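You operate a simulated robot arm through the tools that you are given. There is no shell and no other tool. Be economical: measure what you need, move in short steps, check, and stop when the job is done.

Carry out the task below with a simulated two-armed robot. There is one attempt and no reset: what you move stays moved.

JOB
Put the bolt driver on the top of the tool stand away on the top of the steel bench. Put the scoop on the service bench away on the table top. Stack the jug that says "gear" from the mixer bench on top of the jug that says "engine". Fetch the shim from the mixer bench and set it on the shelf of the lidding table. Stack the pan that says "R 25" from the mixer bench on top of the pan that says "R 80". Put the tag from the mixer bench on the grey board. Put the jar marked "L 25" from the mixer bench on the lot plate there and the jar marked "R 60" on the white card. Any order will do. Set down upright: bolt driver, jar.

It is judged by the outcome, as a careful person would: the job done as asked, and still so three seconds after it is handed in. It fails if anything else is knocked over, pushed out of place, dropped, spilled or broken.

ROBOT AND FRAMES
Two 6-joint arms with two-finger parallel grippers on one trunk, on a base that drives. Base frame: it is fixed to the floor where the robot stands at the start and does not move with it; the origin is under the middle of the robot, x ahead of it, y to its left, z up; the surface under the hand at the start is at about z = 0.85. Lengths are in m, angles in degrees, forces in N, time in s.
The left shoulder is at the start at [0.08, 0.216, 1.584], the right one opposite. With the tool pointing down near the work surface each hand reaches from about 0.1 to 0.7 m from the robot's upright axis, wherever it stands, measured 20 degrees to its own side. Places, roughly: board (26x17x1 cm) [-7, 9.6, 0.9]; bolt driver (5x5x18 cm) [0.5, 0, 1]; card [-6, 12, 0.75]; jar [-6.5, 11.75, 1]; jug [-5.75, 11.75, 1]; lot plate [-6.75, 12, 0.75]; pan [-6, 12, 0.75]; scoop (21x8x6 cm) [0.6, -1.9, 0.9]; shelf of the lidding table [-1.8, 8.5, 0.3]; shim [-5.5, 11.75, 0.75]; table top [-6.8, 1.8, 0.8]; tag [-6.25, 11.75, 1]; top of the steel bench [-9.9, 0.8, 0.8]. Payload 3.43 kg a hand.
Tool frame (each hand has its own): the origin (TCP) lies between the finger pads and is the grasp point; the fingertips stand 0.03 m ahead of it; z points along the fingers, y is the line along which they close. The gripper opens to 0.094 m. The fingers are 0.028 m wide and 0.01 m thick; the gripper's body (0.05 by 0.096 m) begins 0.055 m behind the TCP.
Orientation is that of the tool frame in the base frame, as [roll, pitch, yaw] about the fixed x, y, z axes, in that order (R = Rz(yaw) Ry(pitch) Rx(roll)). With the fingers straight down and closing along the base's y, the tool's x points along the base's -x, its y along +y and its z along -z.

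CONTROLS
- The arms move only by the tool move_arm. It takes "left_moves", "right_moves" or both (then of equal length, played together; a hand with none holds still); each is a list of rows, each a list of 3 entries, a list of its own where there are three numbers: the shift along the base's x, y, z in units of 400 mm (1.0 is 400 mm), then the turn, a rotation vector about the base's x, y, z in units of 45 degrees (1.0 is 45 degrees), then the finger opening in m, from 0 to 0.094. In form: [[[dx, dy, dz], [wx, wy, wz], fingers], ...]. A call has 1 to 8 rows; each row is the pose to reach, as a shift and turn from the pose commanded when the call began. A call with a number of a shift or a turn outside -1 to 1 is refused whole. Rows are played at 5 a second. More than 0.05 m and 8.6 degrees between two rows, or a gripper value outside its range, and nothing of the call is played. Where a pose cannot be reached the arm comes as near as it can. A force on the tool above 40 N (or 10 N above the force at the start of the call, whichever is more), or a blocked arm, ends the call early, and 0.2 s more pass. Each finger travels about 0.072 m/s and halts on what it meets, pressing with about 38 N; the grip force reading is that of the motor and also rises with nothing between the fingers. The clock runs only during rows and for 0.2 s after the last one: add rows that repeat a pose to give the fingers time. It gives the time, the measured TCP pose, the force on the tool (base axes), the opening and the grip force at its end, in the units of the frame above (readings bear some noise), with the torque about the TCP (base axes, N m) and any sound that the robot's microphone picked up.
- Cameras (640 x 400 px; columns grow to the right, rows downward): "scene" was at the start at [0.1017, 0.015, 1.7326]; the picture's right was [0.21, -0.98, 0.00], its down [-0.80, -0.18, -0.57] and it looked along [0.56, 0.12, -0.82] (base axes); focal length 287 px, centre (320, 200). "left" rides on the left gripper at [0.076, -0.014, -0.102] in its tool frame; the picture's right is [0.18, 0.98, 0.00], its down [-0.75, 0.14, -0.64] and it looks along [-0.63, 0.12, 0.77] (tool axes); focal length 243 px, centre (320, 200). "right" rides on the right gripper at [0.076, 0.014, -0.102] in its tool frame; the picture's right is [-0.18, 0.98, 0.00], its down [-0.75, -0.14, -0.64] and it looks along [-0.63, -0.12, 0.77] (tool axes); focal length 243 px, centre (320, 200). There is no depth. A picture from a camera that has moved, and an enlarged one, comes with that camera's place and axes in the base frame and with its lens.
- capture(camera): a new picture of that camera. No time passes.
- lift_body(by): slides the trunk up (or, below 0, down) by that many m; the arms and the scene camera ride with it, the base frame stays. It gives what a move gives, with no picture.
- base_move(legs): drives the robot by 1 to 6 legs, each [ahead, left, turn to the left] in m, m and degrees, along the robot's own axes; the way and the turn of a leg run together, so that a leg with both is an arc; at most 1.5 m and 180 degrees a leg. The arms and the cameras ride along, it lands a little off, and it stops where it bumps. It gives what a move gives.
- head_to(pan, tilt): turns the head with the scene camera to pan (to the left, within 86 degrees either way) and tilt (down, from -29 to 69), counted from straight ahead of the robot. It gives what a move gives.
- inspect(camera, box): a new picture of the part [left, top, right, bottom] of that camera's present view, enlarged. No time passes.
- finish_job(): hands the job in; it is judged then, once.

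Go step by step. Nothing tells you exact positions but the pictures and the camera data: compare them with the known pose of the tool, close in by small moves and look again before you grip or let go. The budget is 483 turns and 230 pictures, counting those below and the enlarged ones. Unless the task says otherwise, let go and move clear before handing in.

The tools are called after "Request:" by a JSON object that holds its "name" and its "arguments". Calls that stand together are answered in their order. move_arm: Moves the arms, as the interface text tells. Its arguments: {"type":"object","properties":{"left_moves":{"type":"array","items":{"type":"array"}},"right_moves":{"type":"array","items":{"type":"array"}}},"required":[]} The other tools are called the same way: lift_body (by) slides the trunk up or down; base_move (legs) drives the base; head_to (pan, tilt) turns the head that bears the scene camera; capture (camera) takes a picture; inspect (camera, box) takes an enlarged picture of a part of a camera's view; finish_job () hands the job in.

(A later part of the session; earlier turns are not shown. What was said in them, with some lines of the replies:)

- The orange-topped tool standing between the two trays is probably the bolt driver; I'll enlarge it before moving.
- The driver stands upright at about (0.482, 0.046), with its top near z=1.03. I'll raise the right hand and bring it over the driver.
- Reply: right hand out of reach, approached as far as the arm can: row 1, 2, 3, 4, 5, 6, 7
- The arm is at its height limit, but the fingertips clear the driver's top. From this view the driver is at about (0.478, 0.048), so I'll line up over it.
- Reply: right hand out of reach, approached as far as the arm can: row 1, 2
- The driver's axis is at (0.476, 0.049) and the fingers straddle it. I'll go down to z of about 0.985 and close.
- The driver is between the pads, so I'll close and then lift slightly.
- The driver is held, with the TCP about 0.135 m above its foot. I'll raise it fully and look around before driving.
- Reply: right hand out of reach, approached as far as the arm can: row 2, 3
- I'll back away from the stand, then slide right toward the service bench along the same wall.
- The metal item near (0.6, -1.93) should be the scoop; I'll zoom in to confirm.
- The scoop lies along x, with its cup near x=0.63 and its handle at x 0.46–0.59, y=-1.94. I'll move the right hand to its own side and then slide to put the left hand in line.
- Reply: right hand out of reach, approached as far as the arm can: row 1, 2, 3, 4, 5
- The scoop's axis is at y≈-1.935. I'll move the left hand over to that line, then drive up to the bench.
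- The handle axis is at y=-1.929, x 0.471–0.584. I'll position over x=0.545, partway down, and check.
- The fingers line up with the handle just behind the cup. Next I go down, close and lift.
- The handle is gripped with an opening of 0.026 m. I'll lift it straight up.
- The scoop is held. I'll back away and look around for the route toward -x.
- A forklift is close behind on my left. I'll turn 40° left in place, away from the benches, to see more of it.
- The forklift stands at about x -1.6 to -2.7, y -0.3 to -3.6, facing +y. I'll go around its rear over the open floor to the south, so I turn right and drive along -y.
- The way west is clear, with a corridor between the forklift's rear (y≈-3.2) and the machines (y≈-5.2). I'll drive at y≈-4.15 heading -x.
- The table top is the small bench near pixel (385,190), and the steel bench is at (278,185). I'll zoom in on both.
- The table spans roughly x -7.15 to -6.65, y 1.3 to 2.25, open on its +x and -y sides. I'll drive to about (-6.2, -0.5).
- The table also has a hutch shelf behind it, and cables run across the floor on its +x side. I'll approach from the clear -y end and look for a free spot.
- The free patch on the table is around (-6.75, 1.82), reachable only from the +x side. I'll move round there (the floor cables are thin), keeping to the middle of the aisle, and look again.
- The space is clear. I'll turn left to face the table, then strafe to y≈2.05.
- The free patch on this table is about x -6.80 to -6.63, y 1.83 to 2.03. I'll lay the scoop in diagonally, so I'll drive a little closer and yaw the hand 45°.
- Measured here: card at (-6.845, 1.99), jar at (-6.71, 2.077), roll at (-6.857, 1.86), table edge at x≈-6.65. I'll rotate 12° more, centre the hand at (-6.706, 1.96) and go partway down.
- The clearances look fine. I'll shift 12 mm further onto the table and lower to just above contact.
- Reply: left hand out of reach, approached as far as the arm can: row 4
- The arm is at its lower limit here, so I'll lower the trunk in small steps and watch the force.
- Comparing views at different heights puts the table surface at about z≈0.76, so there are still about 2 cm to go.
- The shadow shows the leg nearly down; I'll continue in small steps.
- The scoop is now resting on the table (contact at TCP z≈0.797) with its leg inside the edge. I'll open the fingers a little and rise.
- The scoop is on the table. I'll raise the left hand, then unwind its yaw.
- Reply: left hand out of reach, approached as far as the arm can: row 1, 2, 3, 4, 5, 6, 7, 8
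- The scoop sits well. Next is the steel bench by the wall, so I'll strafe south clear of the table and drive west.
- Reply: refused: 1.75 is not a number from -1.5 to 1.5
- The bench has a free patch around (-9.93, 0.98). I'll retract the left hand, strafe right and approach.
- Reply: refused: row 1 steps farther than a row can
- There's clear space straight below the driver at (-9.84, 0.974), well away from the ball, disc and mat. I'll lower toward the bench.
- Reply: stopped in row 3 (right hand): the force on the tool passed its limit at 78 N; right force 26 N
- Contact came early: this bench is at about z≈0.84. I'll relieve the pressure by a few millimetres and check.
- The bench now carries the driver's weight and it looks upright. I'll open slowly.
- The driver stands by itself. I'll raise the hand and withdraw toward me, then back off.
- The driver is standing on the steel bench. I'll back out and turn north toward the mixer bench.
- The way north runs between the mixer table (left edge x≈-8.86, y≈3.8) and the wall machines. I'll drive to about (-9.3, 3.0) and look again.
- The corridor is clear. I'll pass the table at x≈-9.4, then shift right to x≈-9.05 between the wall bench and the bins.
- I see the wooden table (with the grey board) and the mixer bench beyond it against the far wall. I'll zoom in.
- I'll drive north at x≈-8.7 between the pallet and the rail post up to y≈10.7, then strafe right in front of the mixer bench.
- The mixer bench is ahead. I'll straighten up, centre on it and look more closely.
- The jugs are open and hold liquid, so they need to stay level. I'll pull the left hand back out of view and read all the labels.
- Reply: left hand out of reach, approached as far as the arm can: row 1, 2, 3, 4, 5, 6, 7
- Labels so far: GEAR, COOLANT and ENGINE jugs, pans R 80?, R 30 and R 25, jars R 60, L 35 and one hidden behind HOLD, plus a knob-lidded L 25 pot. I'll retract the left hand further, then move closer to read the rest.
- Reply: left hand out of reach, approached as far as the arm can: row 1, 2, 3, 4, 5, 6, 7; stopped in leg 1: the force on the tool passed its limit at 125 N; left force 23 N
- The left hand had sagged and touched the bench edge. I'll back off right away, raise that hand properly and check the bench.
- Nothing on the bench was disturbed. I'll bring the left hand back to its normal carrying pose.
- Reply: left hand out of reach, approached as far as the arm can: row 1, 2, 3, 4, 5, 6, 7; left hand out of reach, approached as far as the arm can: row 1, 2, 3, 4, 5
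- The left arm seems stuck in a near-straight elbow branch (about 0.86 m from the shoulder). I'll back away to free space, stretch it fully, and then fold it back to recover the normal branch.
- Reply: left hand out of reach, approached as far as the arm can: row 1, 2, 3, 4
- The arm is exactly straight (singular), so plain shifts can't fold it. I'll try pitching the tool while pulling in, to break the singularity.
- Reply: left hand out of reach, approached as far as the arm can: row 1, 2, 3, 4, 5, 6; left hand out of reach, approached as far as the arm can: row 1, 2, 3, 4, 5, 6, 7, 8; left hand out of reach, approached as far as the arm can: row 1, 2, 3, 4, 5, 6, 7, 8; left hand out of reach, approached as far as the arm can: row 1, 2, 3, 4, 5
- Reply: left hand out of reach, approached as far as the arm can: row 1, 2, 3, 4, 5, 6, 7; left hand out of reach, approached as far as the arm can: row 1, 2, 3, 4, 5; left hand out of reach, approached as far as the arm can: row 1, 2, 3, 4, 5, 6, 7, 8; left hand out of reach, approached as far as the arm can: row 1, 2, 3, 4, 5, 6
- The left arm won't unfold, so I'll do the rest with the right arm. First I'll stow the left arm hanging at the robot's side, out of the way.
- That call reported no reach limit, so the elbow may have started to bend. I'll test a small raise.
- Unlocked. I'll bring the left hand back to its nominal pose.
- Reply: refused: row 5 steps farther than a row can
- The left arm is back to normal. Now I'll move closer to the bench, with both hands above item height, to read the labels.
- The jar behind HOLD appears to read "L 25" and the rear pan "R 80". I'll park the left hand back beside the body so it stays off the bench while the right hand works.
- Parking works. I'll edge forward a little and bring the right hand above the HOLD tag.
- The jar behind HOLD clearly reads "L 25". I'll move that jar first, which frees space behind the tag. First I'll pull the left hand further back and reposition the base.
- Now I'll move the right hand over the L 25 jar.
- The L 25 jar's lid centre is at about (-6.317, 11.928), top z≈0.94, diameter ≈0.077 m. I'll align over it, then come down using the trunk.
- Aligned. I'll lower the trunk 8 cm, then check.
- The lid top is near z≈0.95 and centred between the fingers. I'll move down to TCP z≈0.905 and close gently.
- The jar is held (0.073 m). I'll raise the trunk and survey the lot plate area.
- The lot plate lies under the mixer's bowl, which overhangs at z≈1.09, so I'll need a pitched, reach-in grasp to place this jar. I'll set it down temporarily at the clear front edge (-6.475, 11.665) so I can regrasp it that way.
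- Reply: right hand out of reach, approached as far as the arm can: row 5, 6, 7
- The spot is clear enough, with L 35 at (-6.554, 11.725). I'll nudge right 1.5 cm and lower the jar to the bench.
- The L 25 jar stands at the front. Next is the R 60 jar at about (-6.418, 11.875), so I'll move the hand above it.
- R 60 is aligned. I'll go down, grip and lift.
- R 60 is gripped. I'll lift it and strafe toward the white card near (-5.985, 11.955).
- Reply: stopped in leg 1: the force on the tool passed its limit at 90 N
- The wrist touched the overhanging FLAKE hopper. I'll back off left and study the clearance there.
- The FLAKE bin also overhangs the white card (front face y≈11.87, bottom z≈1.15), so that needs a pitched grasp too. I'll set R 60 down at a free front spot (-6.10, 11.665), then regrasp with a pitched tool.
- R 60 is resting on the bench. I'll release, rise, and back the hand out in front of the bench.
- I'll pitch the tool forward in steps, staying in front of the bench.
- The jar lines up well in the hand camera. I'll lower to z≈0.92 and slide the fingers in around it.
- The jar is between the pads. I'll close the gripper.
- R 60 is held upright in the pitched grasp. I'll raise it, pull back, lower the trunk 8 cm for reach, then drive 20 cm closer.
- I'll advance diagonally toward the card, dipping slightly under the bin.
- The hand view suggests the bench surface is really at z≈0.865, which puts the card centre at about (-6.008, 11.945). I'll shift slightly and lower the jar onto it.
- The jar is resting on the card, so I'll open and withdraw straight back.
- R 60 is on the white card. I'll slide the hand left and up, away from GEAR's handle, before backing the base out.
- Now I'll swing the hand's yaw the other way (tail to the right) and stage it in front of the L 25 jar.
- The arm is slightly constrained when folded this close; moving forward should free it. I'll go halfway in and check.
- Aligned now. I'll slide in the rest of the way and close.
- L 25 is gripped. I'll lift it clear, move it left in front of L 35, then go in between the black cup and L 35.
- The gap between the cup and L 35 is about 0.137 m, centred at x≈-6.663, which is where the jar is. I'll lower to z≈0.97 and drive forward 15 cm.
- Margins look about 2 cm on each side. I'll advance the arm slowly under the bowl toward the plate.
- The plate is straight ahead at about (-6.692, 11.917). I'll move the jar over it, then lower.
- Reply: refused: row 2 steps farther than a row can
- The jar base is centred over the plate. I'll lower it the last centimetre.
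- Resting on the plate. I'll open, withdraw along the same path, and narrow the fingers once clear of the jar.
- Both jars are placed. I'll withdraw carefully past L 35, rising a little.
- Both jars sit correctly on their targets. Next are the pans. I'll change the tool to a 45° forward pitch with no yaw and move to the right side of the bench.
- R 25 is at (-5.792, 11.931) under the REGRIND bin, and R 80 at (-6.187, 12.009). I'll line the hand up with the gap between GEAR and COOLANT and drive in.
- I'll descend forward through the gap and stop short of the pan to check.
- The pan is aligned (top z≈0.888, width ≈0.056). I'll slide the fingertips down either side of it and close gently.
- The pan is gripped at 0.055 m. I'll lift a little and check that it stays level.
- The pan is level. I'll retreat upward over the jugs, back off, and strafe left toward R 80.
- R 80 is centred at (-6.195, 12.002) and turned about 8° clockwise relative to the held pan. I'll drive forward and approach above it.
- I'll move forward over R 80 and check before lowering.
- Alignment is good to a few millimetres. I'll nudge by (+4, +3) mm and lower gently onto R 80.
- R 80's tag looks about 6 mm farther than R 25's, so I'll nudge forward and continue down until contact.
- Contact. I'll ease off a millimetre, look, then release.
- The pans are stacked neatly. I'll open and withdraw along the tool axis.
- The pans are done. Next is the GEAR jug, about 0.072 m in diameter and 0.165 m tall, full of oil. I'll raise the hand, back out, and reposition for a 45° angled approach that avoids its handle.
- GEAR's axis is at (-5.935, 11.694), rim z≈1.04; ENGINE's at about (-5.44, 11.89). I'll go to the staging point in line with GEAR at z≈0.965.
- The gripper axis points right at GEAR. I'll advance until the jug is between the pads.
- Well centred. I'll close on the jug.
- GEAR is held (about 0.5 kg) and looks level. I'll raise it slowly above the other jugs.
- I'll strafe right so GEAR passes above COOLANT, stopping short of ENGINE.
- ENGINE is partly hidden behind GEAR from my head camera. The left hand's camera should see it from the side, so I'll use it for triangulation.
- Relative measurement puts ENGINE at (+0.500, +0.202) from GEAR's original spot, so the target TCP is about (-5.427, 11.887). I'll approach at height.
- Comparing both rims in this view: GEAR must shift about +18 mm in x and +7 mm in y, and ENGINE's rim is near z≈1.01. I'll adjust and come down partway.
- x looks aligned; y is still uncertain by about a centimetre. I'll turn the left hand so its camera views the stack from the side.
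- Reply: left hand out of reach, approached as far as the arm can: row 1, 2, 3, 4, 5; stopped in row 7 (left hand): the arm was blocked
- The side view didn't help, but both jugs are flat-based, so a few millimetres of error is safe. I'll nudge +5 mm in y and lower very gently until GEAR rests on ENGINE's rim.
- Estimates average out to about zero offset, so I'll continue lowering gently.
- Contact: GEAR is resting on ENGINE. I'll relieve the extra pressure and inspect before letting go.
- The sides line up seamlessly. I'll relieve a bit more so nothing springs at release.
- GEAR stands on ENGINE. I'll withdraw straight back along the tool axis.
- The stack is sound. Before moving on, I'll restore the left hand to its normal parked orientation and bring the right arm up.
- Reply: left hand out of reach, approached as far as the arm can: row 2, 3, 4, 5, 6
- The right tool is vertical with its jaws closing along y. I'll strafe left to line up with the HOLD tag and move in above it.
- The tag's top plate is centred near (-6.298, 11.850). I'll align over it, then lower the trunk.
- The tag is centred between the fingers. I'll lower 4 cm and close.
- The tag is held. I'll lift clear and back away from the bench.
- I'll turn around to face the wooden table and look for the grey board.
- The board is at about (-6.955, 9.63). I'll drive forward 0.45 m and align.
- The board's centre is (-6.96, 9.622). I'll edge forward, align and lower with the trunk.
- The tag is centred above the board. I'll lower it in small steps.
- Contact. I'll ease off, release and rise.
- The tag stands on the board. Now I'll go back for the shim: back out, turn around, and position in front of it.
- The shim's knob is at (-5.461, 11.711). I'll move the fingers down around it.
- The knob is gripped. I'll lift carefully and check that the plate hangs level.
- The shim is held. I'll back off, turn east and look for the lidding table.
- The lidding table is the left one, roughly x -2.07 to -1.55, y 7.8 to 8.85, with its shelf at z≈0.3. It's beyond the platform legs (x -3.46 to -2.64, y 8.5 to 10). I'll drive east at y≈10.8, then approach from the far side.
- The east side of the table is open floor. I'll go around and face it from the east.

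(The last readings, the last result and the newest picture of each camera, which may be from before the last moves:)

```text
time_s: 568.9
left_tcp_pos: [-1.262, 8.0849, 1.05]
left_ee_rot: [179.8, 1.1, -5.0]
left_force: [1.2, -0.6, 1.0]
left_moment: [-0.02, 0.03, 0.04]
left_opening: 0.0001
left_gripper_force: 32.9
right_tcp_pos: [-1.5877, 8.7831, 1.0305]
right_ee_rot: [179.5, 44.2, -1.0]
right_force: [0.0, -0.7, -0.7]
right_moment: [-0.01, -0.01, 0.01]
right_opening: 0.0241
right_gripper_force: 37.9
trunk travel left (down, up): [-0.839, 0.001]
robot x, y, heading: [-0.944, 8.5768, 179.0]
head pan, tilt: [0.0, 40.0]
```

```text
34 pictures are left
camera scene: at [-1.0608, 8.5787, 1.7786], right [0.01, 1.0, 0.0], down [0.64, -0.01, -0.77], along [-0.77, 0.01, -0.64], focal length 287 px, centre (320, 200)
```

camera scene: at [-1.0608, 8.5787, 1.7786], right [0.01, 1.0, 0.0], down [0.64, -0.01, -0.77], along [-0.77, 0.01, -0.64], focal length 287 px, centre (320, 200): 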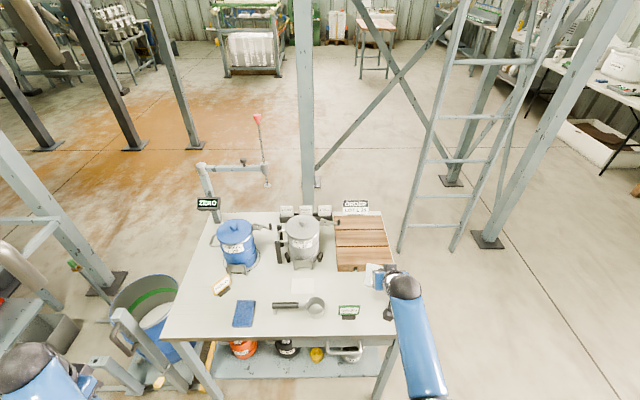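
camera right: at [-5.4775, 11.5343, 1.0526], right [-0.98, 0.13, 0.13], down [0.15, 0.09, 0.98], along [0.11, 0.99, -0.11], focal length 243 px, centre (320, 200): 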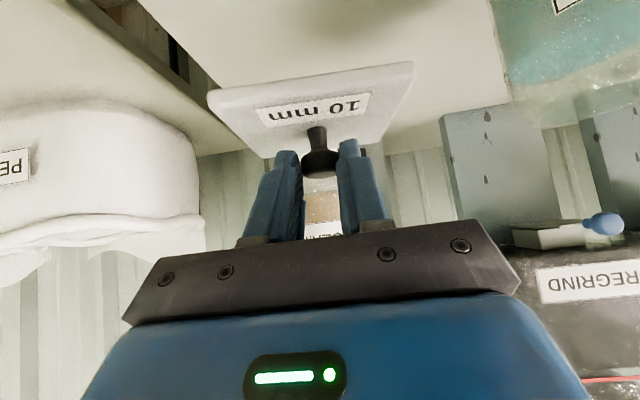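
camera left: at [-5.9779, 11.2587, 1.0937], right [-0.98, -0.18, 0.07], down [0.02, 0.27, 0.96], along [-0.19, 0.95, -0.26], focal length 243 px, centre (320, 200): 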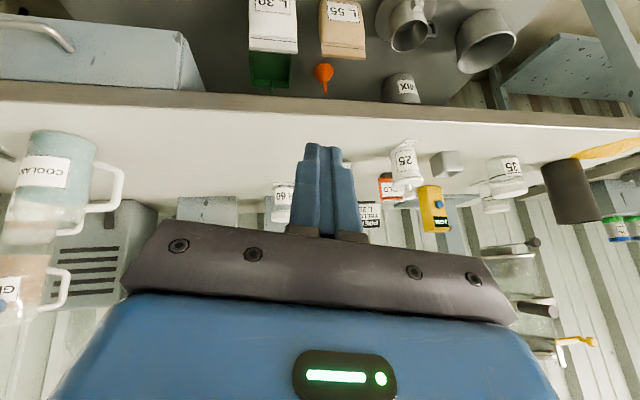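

The shelf sits under this table. I'll back up and lower the trunk so I can see into it.

Request:
{"name": "base_move", "arguments": {"legs": [[-0.6, 0, 0]]}}

Request:
{"name": "lift_body", "arguments": {"by": -0.55}}

Request:
{"name": "head_to", "arguments": {"pan": 0, "tilt": 35}}

Request:
{"name": "capture", "arguments": {"camera": "scene"}}

```text
time_s: 572.2
left_tcp_pos: [-0.6695, 8.0777, 1.0487]
left_ee_rot: [179.7, 1.1, -5.1]
left_force: [0.4, -0.1, 0.1]
left_moment: [-0.04, -0.05, 0.0]
left_opening: 0.0001
left_gripper_force: 32.6
right_tcp_pos: [-0.9944, 8.7777, 1.0306]
right_ee_rot: [179.5, 44.2, -1.0]
right_force: [-0.6, -0.2, -1.0]
right_moment: [0.01, -0.02, 0.0]
right_opening: 0.0242
right_gripper_force: 38.0
trunk travel left (down, up): [-0.839, 0.001]
robot x, y, heading: [-0.3487, 8.5677, 179.1]
head pan, tilt: [0.0, 40.0]
```

```text
refused: -0.55 is not a number from -0.4 to 0.4
```

```text
time_s: 572.9
left_tcp_pos: [-0.6687, 8.0766, 1.0481]
left_ee_rot: [179.7, 1.2, -5.2]
left_force: [0.4, -0.3, -1.0]
left_moment: [-0.02, 0.01, 0.01]
left_opening: 0.0
left_gripper_force: 33.4
right_tcp_pos: [-0.9927, 8.7773, 1.0316]
right_ee_rot: [179.4, 44.3, -1.1]
right_force: [-0.3, 0.2, -1.7]
right_moment: [0.01, -0.02, 0.0]
right_opening: 0.0239
right_gripper_force: 38.6
trunk travel left (down, up): [-0.839, 0.001]
robot x, y, heading: [-0.3512, 8.5694, 179.3]
head pan, tilt: [0.0, 35.0]
```

```text
33 pictures are left
camera scene: at [-0.4699, 8.5699, 1.786], right [0.02, 1.0, 0.0], down [0.57, -0.01, -0.82], along [-0.82, 0.01, -0.57], focal length 287 px, centre (320, 200)
```

scene: 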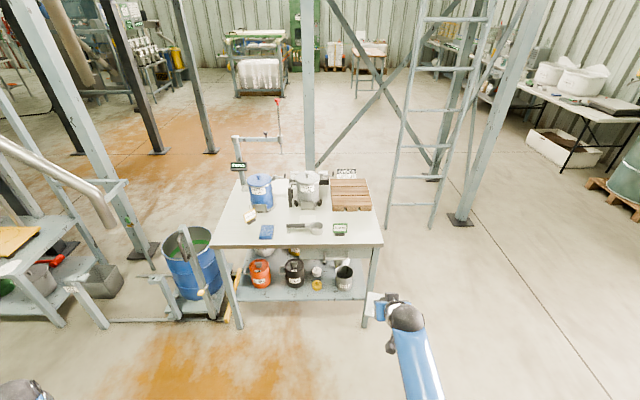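

Request:
{"name": "lift_body", "arguments": {"by": -0.35}}

Request:
{"name": "inspect", "arguments": {"camera": "scene", "box": [190, 100, 410, 240]}}

```text
time_s: 576.3
left_tcp_pos: [-0.6673, 8.0764, 0.6986]
left_ee_rot: [179.6, 1.2, -5.0]
left_force: [-0.4, -0.3, -0.3]
left_moment: [-0.02, -0.02, -0.01]
left_opening: 0.0003
left_gripper_force: 32.6
right_tcp_pos: [-0.9926, 8.7762, 0.6821]
right_ee_rot: [179.5, 44.2, -1.2]
right_force: [0.6, -0.5, -0.3]
right_moment: [0.02, -0.02, -0.01]
right_opening: 0.0241
right_gripper_force: 38.3
trunk travel left (down, up): [-0.489, 0.351]
robot x, y, heading: [-0.3504, 8.5665, 179.1]
head pan, tilt: [0.0, 35.0]
```

```text
2.86 times, centred on (300, 170) of scene
camera zoom: at [-0.4685, 8.5699, 1.4362], right [0.02, 1.0, 0.0], down [0.57, -0.01, -0.82], along [-0.82, 0.01, -0.57], focal length 820 px, centre (377, 286)
```

zoom: 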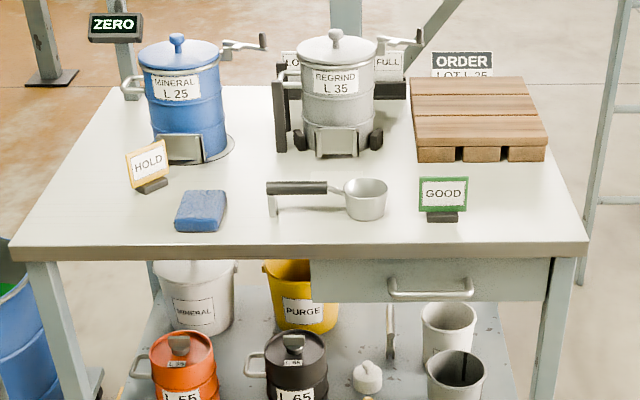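

Request:
{"name": "inspect", "arguments": {"camera": "scene", "box": [190, 180, 410, 340]}}

```text
2.50 times, centred on (300, 260) of scene
camera zoom: at [-0.4685, 8.5699, 1.4362], right [0.02, 1.0, 0.0], down [0.57, -0.01, -0.82], along [-0.82, 0.01, -0.57], focal length 718 px, centre (370, 50)
```

zoom: 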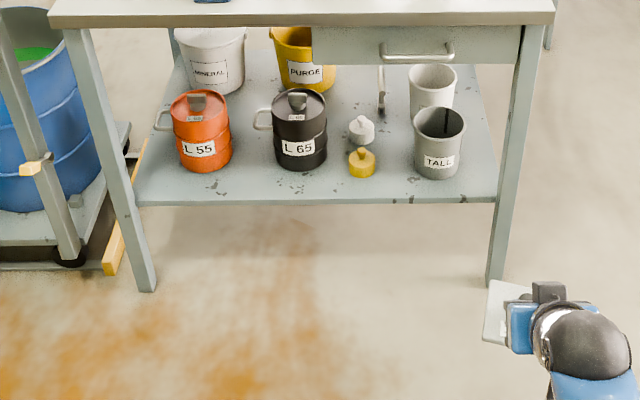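

The best free spot is on the front of the shelf between the orange and black canisters, about (-1.605, 8.318). I'll strafe to line up, approach, and lower the trunk.

Request:
{"name": "base_move", "arguments": {"legs": [[0, 0.42, 0.9], [0.42, 0, 0]]}}

Request:
{"name": "lift_body", "arguments": {"by": -0.27}}

Request:
{"name": "head_to", "arguments": {"pan": -10, "tilt": 40}}

Request:
{"name": "capture", "arguments": {"camera": "scene"}}

Request:
{"name": "capture", "arguments": {"camera": "right"}}

```text
time_s: 581.1
left_tcp_pos: [-1.0737, 7.6439, 0.6988]
left_ee_rot: [179.6, 1.2, -3.5]
left_force: [0.3, -0.3, 0.0]
left_moment: [0.0, 0.03, 0.0]
left_opening: 0.0002
left_gripper_force: 32.5
right_tcp_pos: [-1.4177, 8.3348, 0.6824]
right_ee_rot: [179.5, 44.3, 0.5]
right_force: [-0.6, 0.0, -1.0]
right_moment: [0.02, 0.02, -0.01]
right_opening: 0.0239
right_gripper_force: 37.9
trunk travel left (down, up): [-0.489, 0.351]
robot x, y, heading: [-0.7678, 8.1429, -179.6]
head pan, tilt: [0.0, 35.0]
```

```text
time_s: 583.8
left_tcp_pos: [-1.074, 7.6434, 0.4287]
left_ee_rot: [179.7, 1.2, -3.5]
left_force: [-0.1, 1.1, 0.2]
left_moment: [-0.03, 0.0, 0.03]
left_opening: 0.0002
left_gripper_force: 33.1
right_tcp_pos: [-1.4178, 8.3342, 0.4121]
right_ee_rot: [179.6, 44.2, 0.5]
right_force: [0.6, -0.8, -1.1]
right_moment: [0.01, -0.05, -0.02]
right_opening: 0.0242
right_gripper_force: 38.1
trunk travel left (down, up): [-0.219, 0.621]
robot x, y, heading: [-0.772, 8.1418, -179.4]
head pan, tilt: [0.0, 35.0]
```

```text
time_s: 584.6
left_tcp_pos: [-1.0746, 7.6435, 0.43]
left_ee_rot: [179.8, 1.2, -3.5]
left_force: [0.3, -0.1, -0.2]
left_moment: [0.0, 0.01, -0.01]
left_opening: 0.0001
left_gripper_force: 32.8
right_tcp_pos: [-1.4182, 8.335, 0.4119]
right_ee_rot: [179.5, 44.1, 0.5]
right_force: [0.7, -0.2, -1.3]
right_moment: [-0.01, -0.02, 0.01]
right_opening: 0.0243
right_gripper_force: 38.3
trunk travel left (down, up): [-0.219, 0.621]
robot x, y, heading: [-0.7723, 8.1445, -179.0]
head pan, tilt: [-10.0, 40.0]
```

```text
30 pictures are left
camera scene: at [-0.8851, 8.1578, 1.1586], right [0.16, 0.99, 0.0], down [0.63, -0.1, -0.77], along [-0.76, 0.12, -0.64], focal length 287 px, centre (320, 200)
```

scene: 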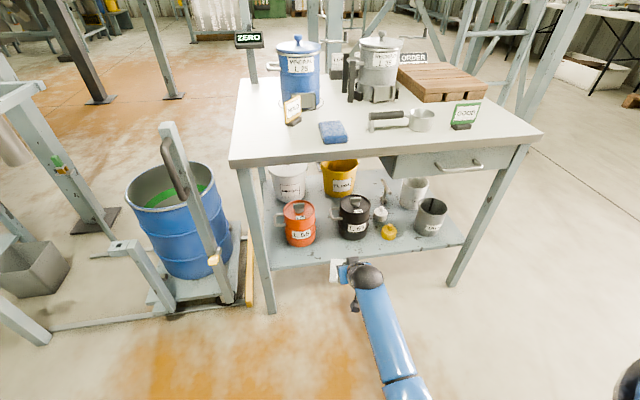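

```text
29 pictures are left
camera right: at [-1.2922, 8.3233, 0.4324], right [-0.12, -0.98, 0.13], down [-0.09, 0.15, 0.98], along [-0.99, 0.1, -0.11], focal length 243 px, centre (320, 200)
```

right: 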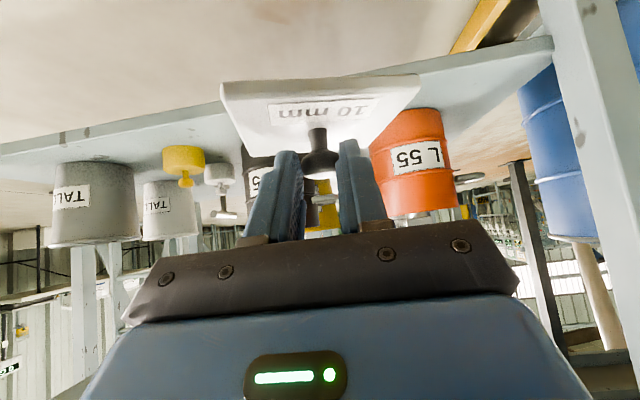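

The gap centre is confirmed at y≈8.316. I'll extend the arm over the shelf front and check.

Request:
{"name": "move_arm", "arguments": {"right_moves": [[[-0.1, -0.02, -0.02], [0, 0, 0], 0.0], [[-0.2, -0.04, -0.04], [0, 0, 0], 0.0], [[-0.3, -0.0475, -0.06], [0, 0, 0], 0.0], [[-0.39, -0.0475, -0.06], [0, 0, 0], 0.0], [[-0.47, -0.0475, -0.06], [0, 0, 0], 0.0], [[-0.47, -0.0475, -0.06], [0, 0, 0], 0.0]]}}

Request:
{"name": "capture", "arguments": {"camera": "right"}}

Request:
{"name": "inspect", "arguments": {"camera": "scene", "box": [260, 180, 420, 300]}}

```text
time_s: 586.0
left_tcp_pos: [-1.0754, 7.6434, 0.4293]
left_ee_rot: [179.7, 1.1, -3.4]
left_force: [-0.6, -0.7, -0.6]
left_moment: [-0.01, 0.01, 0.07]
left_opening: 0.0001
left_gripper_force: 33.2
right_tcp_pos: [-1.5891, 8.3149, 0.3991]
right_ee_rot: [179.5, 44.2, 0.5]
right_force: [-0.2, 0.3, -0.7]
right_moment: [-0.01, -0.03, 0.0]
right_opening: 0.024
right_gripper_force: 38.3
right hand out of reach, approached as far as the arm can: row 5, 6
trunk travel left (down, up): [-0.219, 0.621]
robot x, y, heading: [-0.7733, 8.1441, -179.4]
head pan, tilt: [-10.0, 40.0]
```

```text
28 pictures are left
camera right: at [-1.4629, 8.3033, 0.4197], right [-0.12, -0.98, 0.13], down [-0.09, 0.15, 0.98], along [-0.99, 0.1, -0.11], focal length 243 px, centre (320, 200)
```

right: 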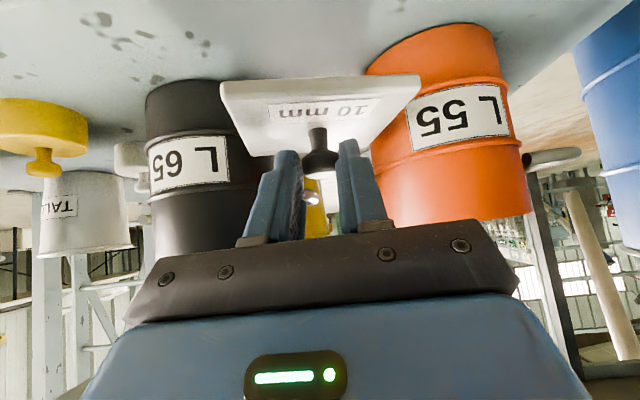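

```text
3.33 times, centred on (340, 240) of scene
camera zoom: at [-0.8852, 8.1579, 1.1586], right [0.16, 0.99, 0.0], down [0.63, -0.1, -0.77], along [-0.76, 0.12, -0.64], focal length 957 px, centre (253, 67)
```

zoom: 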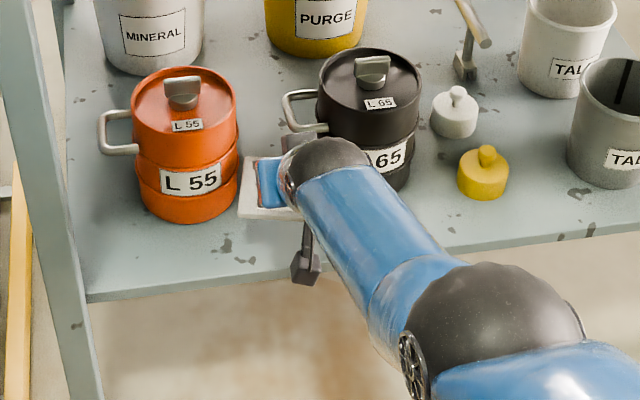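

I'm at full stretch, so I'll retract the arm slightly and let the base bring it forward instead. The gap centre is y≈8.327.

Request:
{"name": "move_arm", "arguments": {"right_moves": [[[0.08, 0.015, 0.01], [0, 0, 0], 0.0], [[0.15, 0.03, 0.02], [0, 0, 0], 0.0], [[0.15, 0.03, 0.02], [0, 0, 0], 0.0]]}}

Request:
{"name": "base_move", "arguments": {"legs": [[0.085, 0, 0]]}}

```text
time_s: 586.8
left_tcp_pos: [-1.0741, 7.6441, 0.4287]
left_ee_rot: [179.7, 1.1, -3.5]
left_force: [0.2, -0.1, 0.1]
left_moment: [0.0, -0.01, 0.03]
left_opening: 0.0
left_gripper_force: 32.7
right_tcp_pos: [-1.5287, 8.327, 0.4063]
right_ee_rot: [179.6, 44.2, 0.6]
right_force: [0.4, -0.3, -0.8]
right_moment: [-0.01, -0.05, 0.0]
right_opening: 0.024
right_gripper_force: 38.4
trunk travel left (down, up): [-0.219, 0.621]
robot x, y, heading: [-0.7716, 8.1453, -179.1]
head pan, tilt: [-10.0, 40.0]
```

```text
time_s: 587.8
left_tcp_pos: [-1.1591, 7.6434, 0.4285]
left_ee_rot: [179.6, 1.2, -3.4]
left_force: [0.0, -0.1, 0.7]
left_moment: [0.0, -0.03, 0.01]
left_opening: 0.0
left_gripper_force: 32.9
right_tcp_pos: [-1.6137, 8.3252, 0.4057]
right_ee_rot: [179.5, 44.2, 0.6]
right_force: [-0.4, -0.1, -1.3]
right_moment: [-0.01, -0.02, 0.03]
right_opening: 0.024
right_gripper_force: 37.8
trunk travel left (down, up): [-0.219, 0.621]
robot x, y, heading: [-0.8571, 8.1444, -179.3]
head pan, tilt: [-10.0, 40.0]
```

Not stretched now. I'll lower with the trunk in steps.

Request:
{"name": "lift_body", "arguments": {"by": -0.04}}

Request:
{"name": "capture", "arguments": {"camera": "right"}}

Request:
{"name": "inspect", "arguments": {"camera": "scene", "box": [260, 180, 420, 300]}}

```text
time_s: 588.7
left_tcp_pos: [-1.1576, 7.6421, 0.3897]
left_ee_rot: [179.7, 1.2, -3.5]
left_force: [0.0, 0.5, 0.4]
left_moment: [0.03, -0.02, -0.01]
left_opening: 0.0001
left_gripper_force: 32.4
right_tcp_pos: [-1.6125, 8.3243, 0.3669]
right_ee_rot: [179.4, 44.2, 0.5]
right_force: [0.3, 0.9, -0.6]
right_moment: [0.03, -0.02, 0.0]
right_opening: 0.0242
right_gripper_force: 38.0
trunk travel left (down, up): [-0.179, 0.661]
robot x, y, heading: [-0.8558, 8.1417, -179.0]
head pan, tilt: [-10.0, 40.0]
```

```text
26 pictures are left
camera right: at [-1.4872, 8.3136, 0.388], right [-0.12, -0.98, 0.13], down [-0.09, 0.15, 0.98], along [-0.99, 0.1, -0.11], focal length 243 px, centre (320, 200)
```

right: 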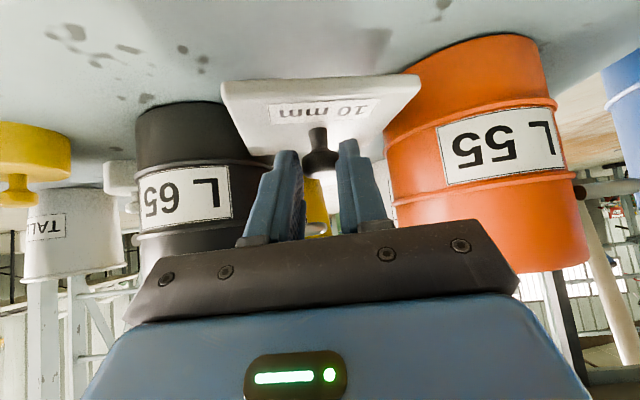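

```text
3.33 times, centred on (340, 240) of scene
camera zoom: at [-0.9691, 8.1569, 1.1186], right [0.16, 0.99, 0.0], down [0.63, -0.1, -0.77], along [-0.76, 0.12, -0.64], focal length 957 px, centre (253, 67)
```

zoom: 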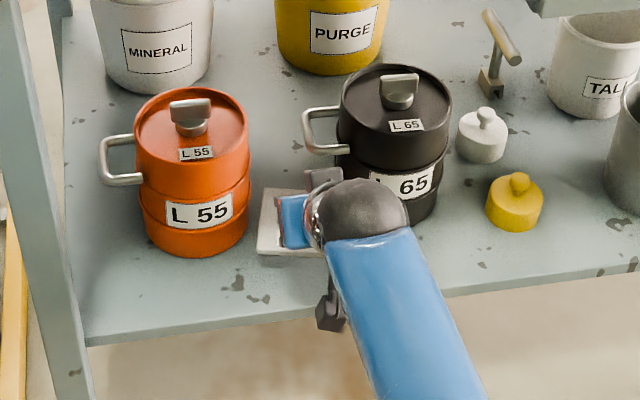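

The plate fits between the canisters with room to spare at the front. I'll pull it 1.2 cm forward for margin and keep lowering.

Request:
{"name": "move_arm", "arguments": {"right_moves": [[[0.03, 0, 0], [0, 0, 0], 0.0], [[0.03, 0, -0.02], [0, 0, 0], 0.0], [[0.03, 0, -0.03], [0, 0, 0], 0.0]]}}

Request:
{"name": "lift_body", "arguments": {"by": -0.006}}

Request:
{"name": "lift_body", "arguments": {"by": -0.005}}

Request:
{"name": "lift_body", "arguments": {"by": -0.005}}

```text
time_s: 589.5
left_tcp_pos: [-1.159, 7.6414, 0.3892]
left_ee_rot: [179.7, 1.1, -3.5]
left_force: [-0.9, 0.8, -0.4]
left_moment: [0.01, 0.0, 0.03]
left_opening: 0.0
left_gripper_force: 32.6
right_tcp_pos: [-1.6019, 8.326, 0.3548]
right_ee_rot: [179.5, 44.3, 0.5]
right_force: [0.6, 0.0, -0.7]
right_moment: [0.01, 0.03, 0.0]
right_opening: 0.024
right_gripper_force: 38.1
trunk travel left (down, up): [-0.179, 0.661]
robot x, y, heading: [-0.8545, 8.1435, -179.1]
head pan, tilt: [-10.0, 40.0]
```

```text
time_s: 590.0
left_tcp_pos: [-1.1588, 7.6427, 0.3842]
left_ee_rot: [179.7, 1.2, -3.5]
left_force: [-0.4, -1.1, -0.1]
left_moment: [0.0, 0.02, 0.0]
left_opening: 0.0
left_gripper_force: 32.7
right_tcp_pos: [-1.6008, 8.3258, 0.3485]
right_ee_rot: [179.5, 44.3, 0.7]
right_force: [0.0, 0.2, -0.5]
right_moment: [0.02, -0.02, 0.01]
right_opening: 0.024
right_gripper_force: 38.2
trunk travel left (down, up): [-0.173, 0.667]
robot x, y, heading: [-0.8584, 8.1437, -179.4]
head pan, tilt: [-10.0, 40.0]
```

```text
time_s: 590.6
left_tcp_pos: [-1.1571, 7.6429, 0.3781]
left_ee_rot: [179.7, 1.2, -3.6]
left_force: [-0.1, -0.1, -0.2]
left_moment: [-0.01, 0.02, -0.01]
left_opening: 0.0002
left_gripper_force: 33.3
right_tcp_pos: [-1.6012, 8.3259, 0.3436]
right_ee_rot: [179.5, 44.2, 0.6]
right_force: [0.0, 0.3, -1.5]
right_moment: [0.0, 0.0, -0.02]
right_opening: 0.0239
right_gripper_force: 38.6
trunk travel left (down, up): [-0.168, 0.672]
robot x, y, heading: [-0.8596, 8.1428, -179.0]
head pan, tilt: [-10.0, 40.0]
```

```text
time_s: 591.1
left_tcp_pos: [-1.1591, 7.6429, 0.3729]
left_ee_rot: [179.7, 1.2, -3.5]
left_force: [-0.3, -0.1, -0.1]
left_moment: [0.0, -0.01, -0.04]
left_opening: 0.0
left_gripper_force: 33.7
right_tcp_pos: [-1.6007, 8.3257, 0.3404]
right_ee_rot: [179.5, 44.1, 0.6]
right_force: [0.0, -0.2, -0.4]
right_moment: [0.0, 0.0, -0.01]
right_opening: 0.0237
right_gripper_force: 38.1
trunk travel left (down, up): [-0.163, 0.677]
robot x, y, heading: [-0.8553, 8.1429, -179.4]
head pan, tilt: [-10.0, 40.0]
```

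Request:
{"name": "lift_body", "arguments": {"by": -0.006}}

Request:
{"name": "lift_body", "arguments": {"by": -0.005}}

Request:
{"name": "lift_body", "arguments": {"by": -0.004}}

Request:
{"name": "inspect", "arguments": {"camera": "scene", "box": [280, 190, 400, 290]}}

```text
time_s: 591.6
left_tcp_pos: [-1.1574, 7.6423, 0.3668]
left_ee_rot: [179.8, 1.2, -3.5]
left_force: [-0.1, 0.3, -0.5]
left_moment: [-0.01, 0.02, 0.0]
left_opening: 0.0002
left_gripper_force: 32.9
right_tcp_pos: [-1.6006, 8.3254, 0.333]
right_ee_rot: [179.5, 44.1, 0.6]
right_force: [0.3, 0.6, -0.5]
right_moment: [0.0, 0.0, -0.02]
right_opening: 0.0242
right_gripper_force: 38.4
trunk travel left (down, up): [-0.157, 0.683]
robot x, y, heading: [-0.853, 8.146, -179.4]
head pan, tilt: [-10.0, 40.0]
```

```text
time_s: 592.2
left_tcp_pos: [-1.1583, 7.6424, 0.3629]
left_ee_rot: [179.7, 1.3, -3.5]
left_force: [-0.5, 0.2, -0.4]
left_moment: [-0.02, 0.0, 0.01]
left_opening: 0.0004
left_gripper_force: 33.2
right_tcp_pos: [-1.6022, 8.325, 0.3334]
right_ee_rot: [179.4, 44.6, 0.5]
right_force: [0.0, 0.8, 13.8]
right_moment: [0.05, -0.37, 0.01]
right_opening: 0.0237
right_gripper_force: 37.7
trunk travel left (down, up): [-0.152, 0.688]
robot x, y, heading: [-0.8545, 8.1462, -179.2]
head pan, tilt: [-10.0, 40.0]
```

```text
time_s: 592.7
left_tcp_pos: [-1.1572, 7.6424, 0.3608]
left_ee_rot: [179.8, 1.5, -3.5]
left_force: [0.8, 0.0, 0.4]
left_moment: [-0.01, 0.03, 0.01]
left_opening: 0.0001
left_gripper_force: 33.1
right_tcp_pos: [-1.6015, 8.3266, 0.3315]
right_ee_rot: [179.7, 45.1, 0.6]
right_force: [5.5, 1.5, 30.1]
right_moment: [0.02, 0.48, -0.02]
right_opening: 0.0239
right_gripper_force: 38.0
trunk travel left (down, up): [-0.148, 0.692]
robot x, y, heading: [-0.8545, 8.1451, -179.2]
head pan, tilt: [-10.0, 40.0]
```

```text
4.00 times, centred on (340, 240) of scene
camera zoom: at [-0.9648, 8.1559, 1.0884], right [0.16, 0.99, 0.0], down [0.63, -0.1, -0.77], along [-0.76, 0.12, -0.64], focal length 1148 px, centre (240, 40)
```

zoom: 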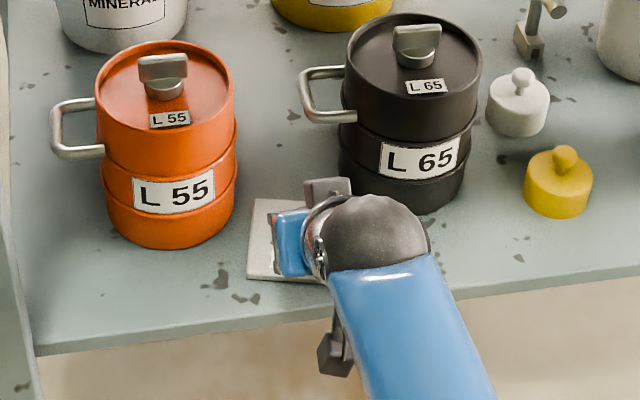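

The shim is on the shelf, fully inside the edge. I'll relieve the pressure and release.

Request:
{"name": "lift_body", "arguments": {"by": 0.006}}

Request:
{"name": "move_arm", "arguments": {"right_moves": [[[0, 0, 0], [0, 0, 0], 0.03], [[0, 0, 0], [0, 0, 0], 0.045], [[0, 0, 0], [0, 0, 0], 0.06], [[0, 0, 0], [0, 0, 0], 0.06]]}}

Request:
{"name": "move_arm", "arguments": {"right_moves": [[[0.04, 0, 0.05], [0, 0, 0], 0.06], [[0.1, 0, 0.12], [0, 0, 0], 0.06], [[0.18, 0, 0.18], [0, 0, 0], 0.06], [[0.26, 0, 0.2], [0, 0, 0], 0.06], [[0.26, 0, 0.2], [0, 0, 0], 0.06]]}}

Request:
{"name": "base_move", "arguments": {"legs": [[-0.4, 0, 0]]}}

Request:
{"name": "capture", "arguments": {"camera": "scene"}}

```text
time_s: 593.3
left_tcp_pos: [-1.1582, 7.6423, 0.3652]
left_ee_rot: [179.7, 1.4, -3.5]
left_force: [0.1, -0.4, 0.4]
left_moment: [0.0, 0.0, 0.01]
left_opening: 0.0001
left_gripper_force: 32.8
right_tcp_pos: [-1.5996, 8.326, 0.3323]
right_ee_rot: [179.5, 44.4, 0.6]
right_force: [-4.7, 1.2, 14.9]
right_moment: [-0.03, 1.4, -0.04]
right_opening: 0.0239
right_gripper_force: 37.6
trunk travel left (down, up): [-0.154, 0.686]
robot x, y, heading: [-0.8534, 8.1426, -179.2]
head pan, tilt: [-10.0, 40.0]
```

```text
time_s: 594.3
left_tcp_pos: [-1.1581, 7.6436, 0.3644]
left_ee_rot: [179.7, 1.1, -3.5]
left_force: [0.6, -0.6, -0.4]
left_moment: [-0.01, 0.01, 0.02]
left_opening: 0.0
left_gripper_force: 32.7
right_tcp_pos: [-1.6016, 8.3258, 0.3294]
right_ee_rot: [179.4, 44.2, 0.6]
right_force: [0.2, 0.9, -0.4]
right_moment: [0.02, 0.04, -0.04]
right_opening: 0.0601
right_gripper_force: 0.0
trunk travel left (down, up): [-0.154, 0.686]
robot x, y, heading: [-0.855, 8.1442, -179.0]
head pan, tilt: [-10.0, 40.0]
```

```text
time_s: 595.5
left_tcp_pos: [-1.1578, 7.6432, 0.364]
left_ee_rot: [179.6, 1.1, -3.5]
left_force: [-0.1, -0.3, 0.3]
left_moment: [-0.02, -0.01, 0.0]
left_opening: 0.0
left_gripper_force: 33.3
right_tcp_pos: [-1.4961, 8.3276, 0.4098]
right_ee_rot: [179.6, 44.2, 0.6]
right_force: [0.1, 0.7, 0.6]
right_moment: [0.02, 0.02, 0.0]
right_opening: 0.06
right_gripper_force: 0.0
trunk travel left (down, up): [-0.154, 0.686]
robot x, y, heading: [-0.8556, 8.1457, -179.5]
head pan, tilt: [-10.0, 40.0]
```

```text
time_s: 598.0
left_tcp_pos: [-0.7572, 7.6482, 0.3644]
left_ee_rot: [179.7, 1.3, -3.7]
left_force: [0.2, 0.5, -0.6]
left_moment: [0.03, 0.02, 0.0]
left_opening: 0.0
left_gripper_force: 32.9
right_tcp_pos: [-1.0931, 8.3327, 0.4107]
right_ee_rot: [179.5, 44.2, 0.4]
right_force: [-0.3, -0.7, 0.5]
right_moment: [0.0, -0.03, -0.01]
right_opening: 0.06
right_gripper_force: 0.0
trunk travel left (down, up): [-0.154, 0.686]
robot x, y, heading: [-0.4533, 8.1512, -179.6]
head pan, tilt: [-10.0, 40.0]
```

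```text
23 pictures are left
camera scene: at [-0.5663, 8.1616, 1.0937], right [0.16, 0.99, 0.0], down [0.63, -0.11, -0.77], along [-0.76, 0.13, -0.64], focal length 287 px, centre (320, 200)
```

scene: 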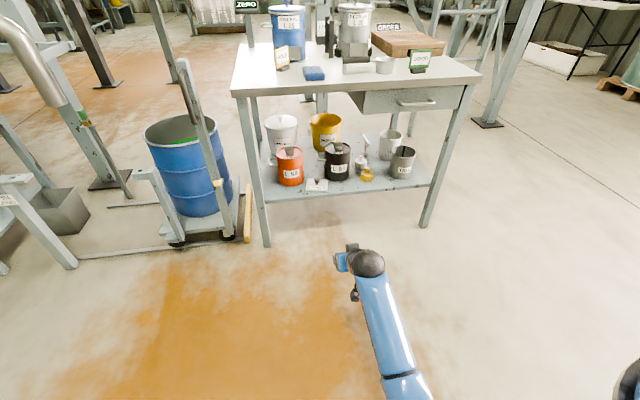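

The shim rests on the lidding-table shelf and both hands are clear. Every item has been placed, so I'm handing in.

Request:
{"name": "finish_job", "arguments": {}}

```text
The job is handed in.
```

All the items are where the job asked, and I handed the job in with both hands clear; I did not go back to re-check the earlier placements before handing in.

- **Contacts along the way:** the left hand hit the mixer bench edge (peak about 125 N) and the right hand hit the FLAKE hopper (about 90 N). The bolt driver also came down on the steel bench at about 78 N. I saw nothing knocked over or moved after any of these.
- **L 25 label:** two things on the mixer bench read "L 25", a white-lidded jar like R 60 and a knob-lidded pot. I took the white-lidded one as the jar.
- **Lot plate:** I took it to be the plate marked "L 40" under the mixer bowl.
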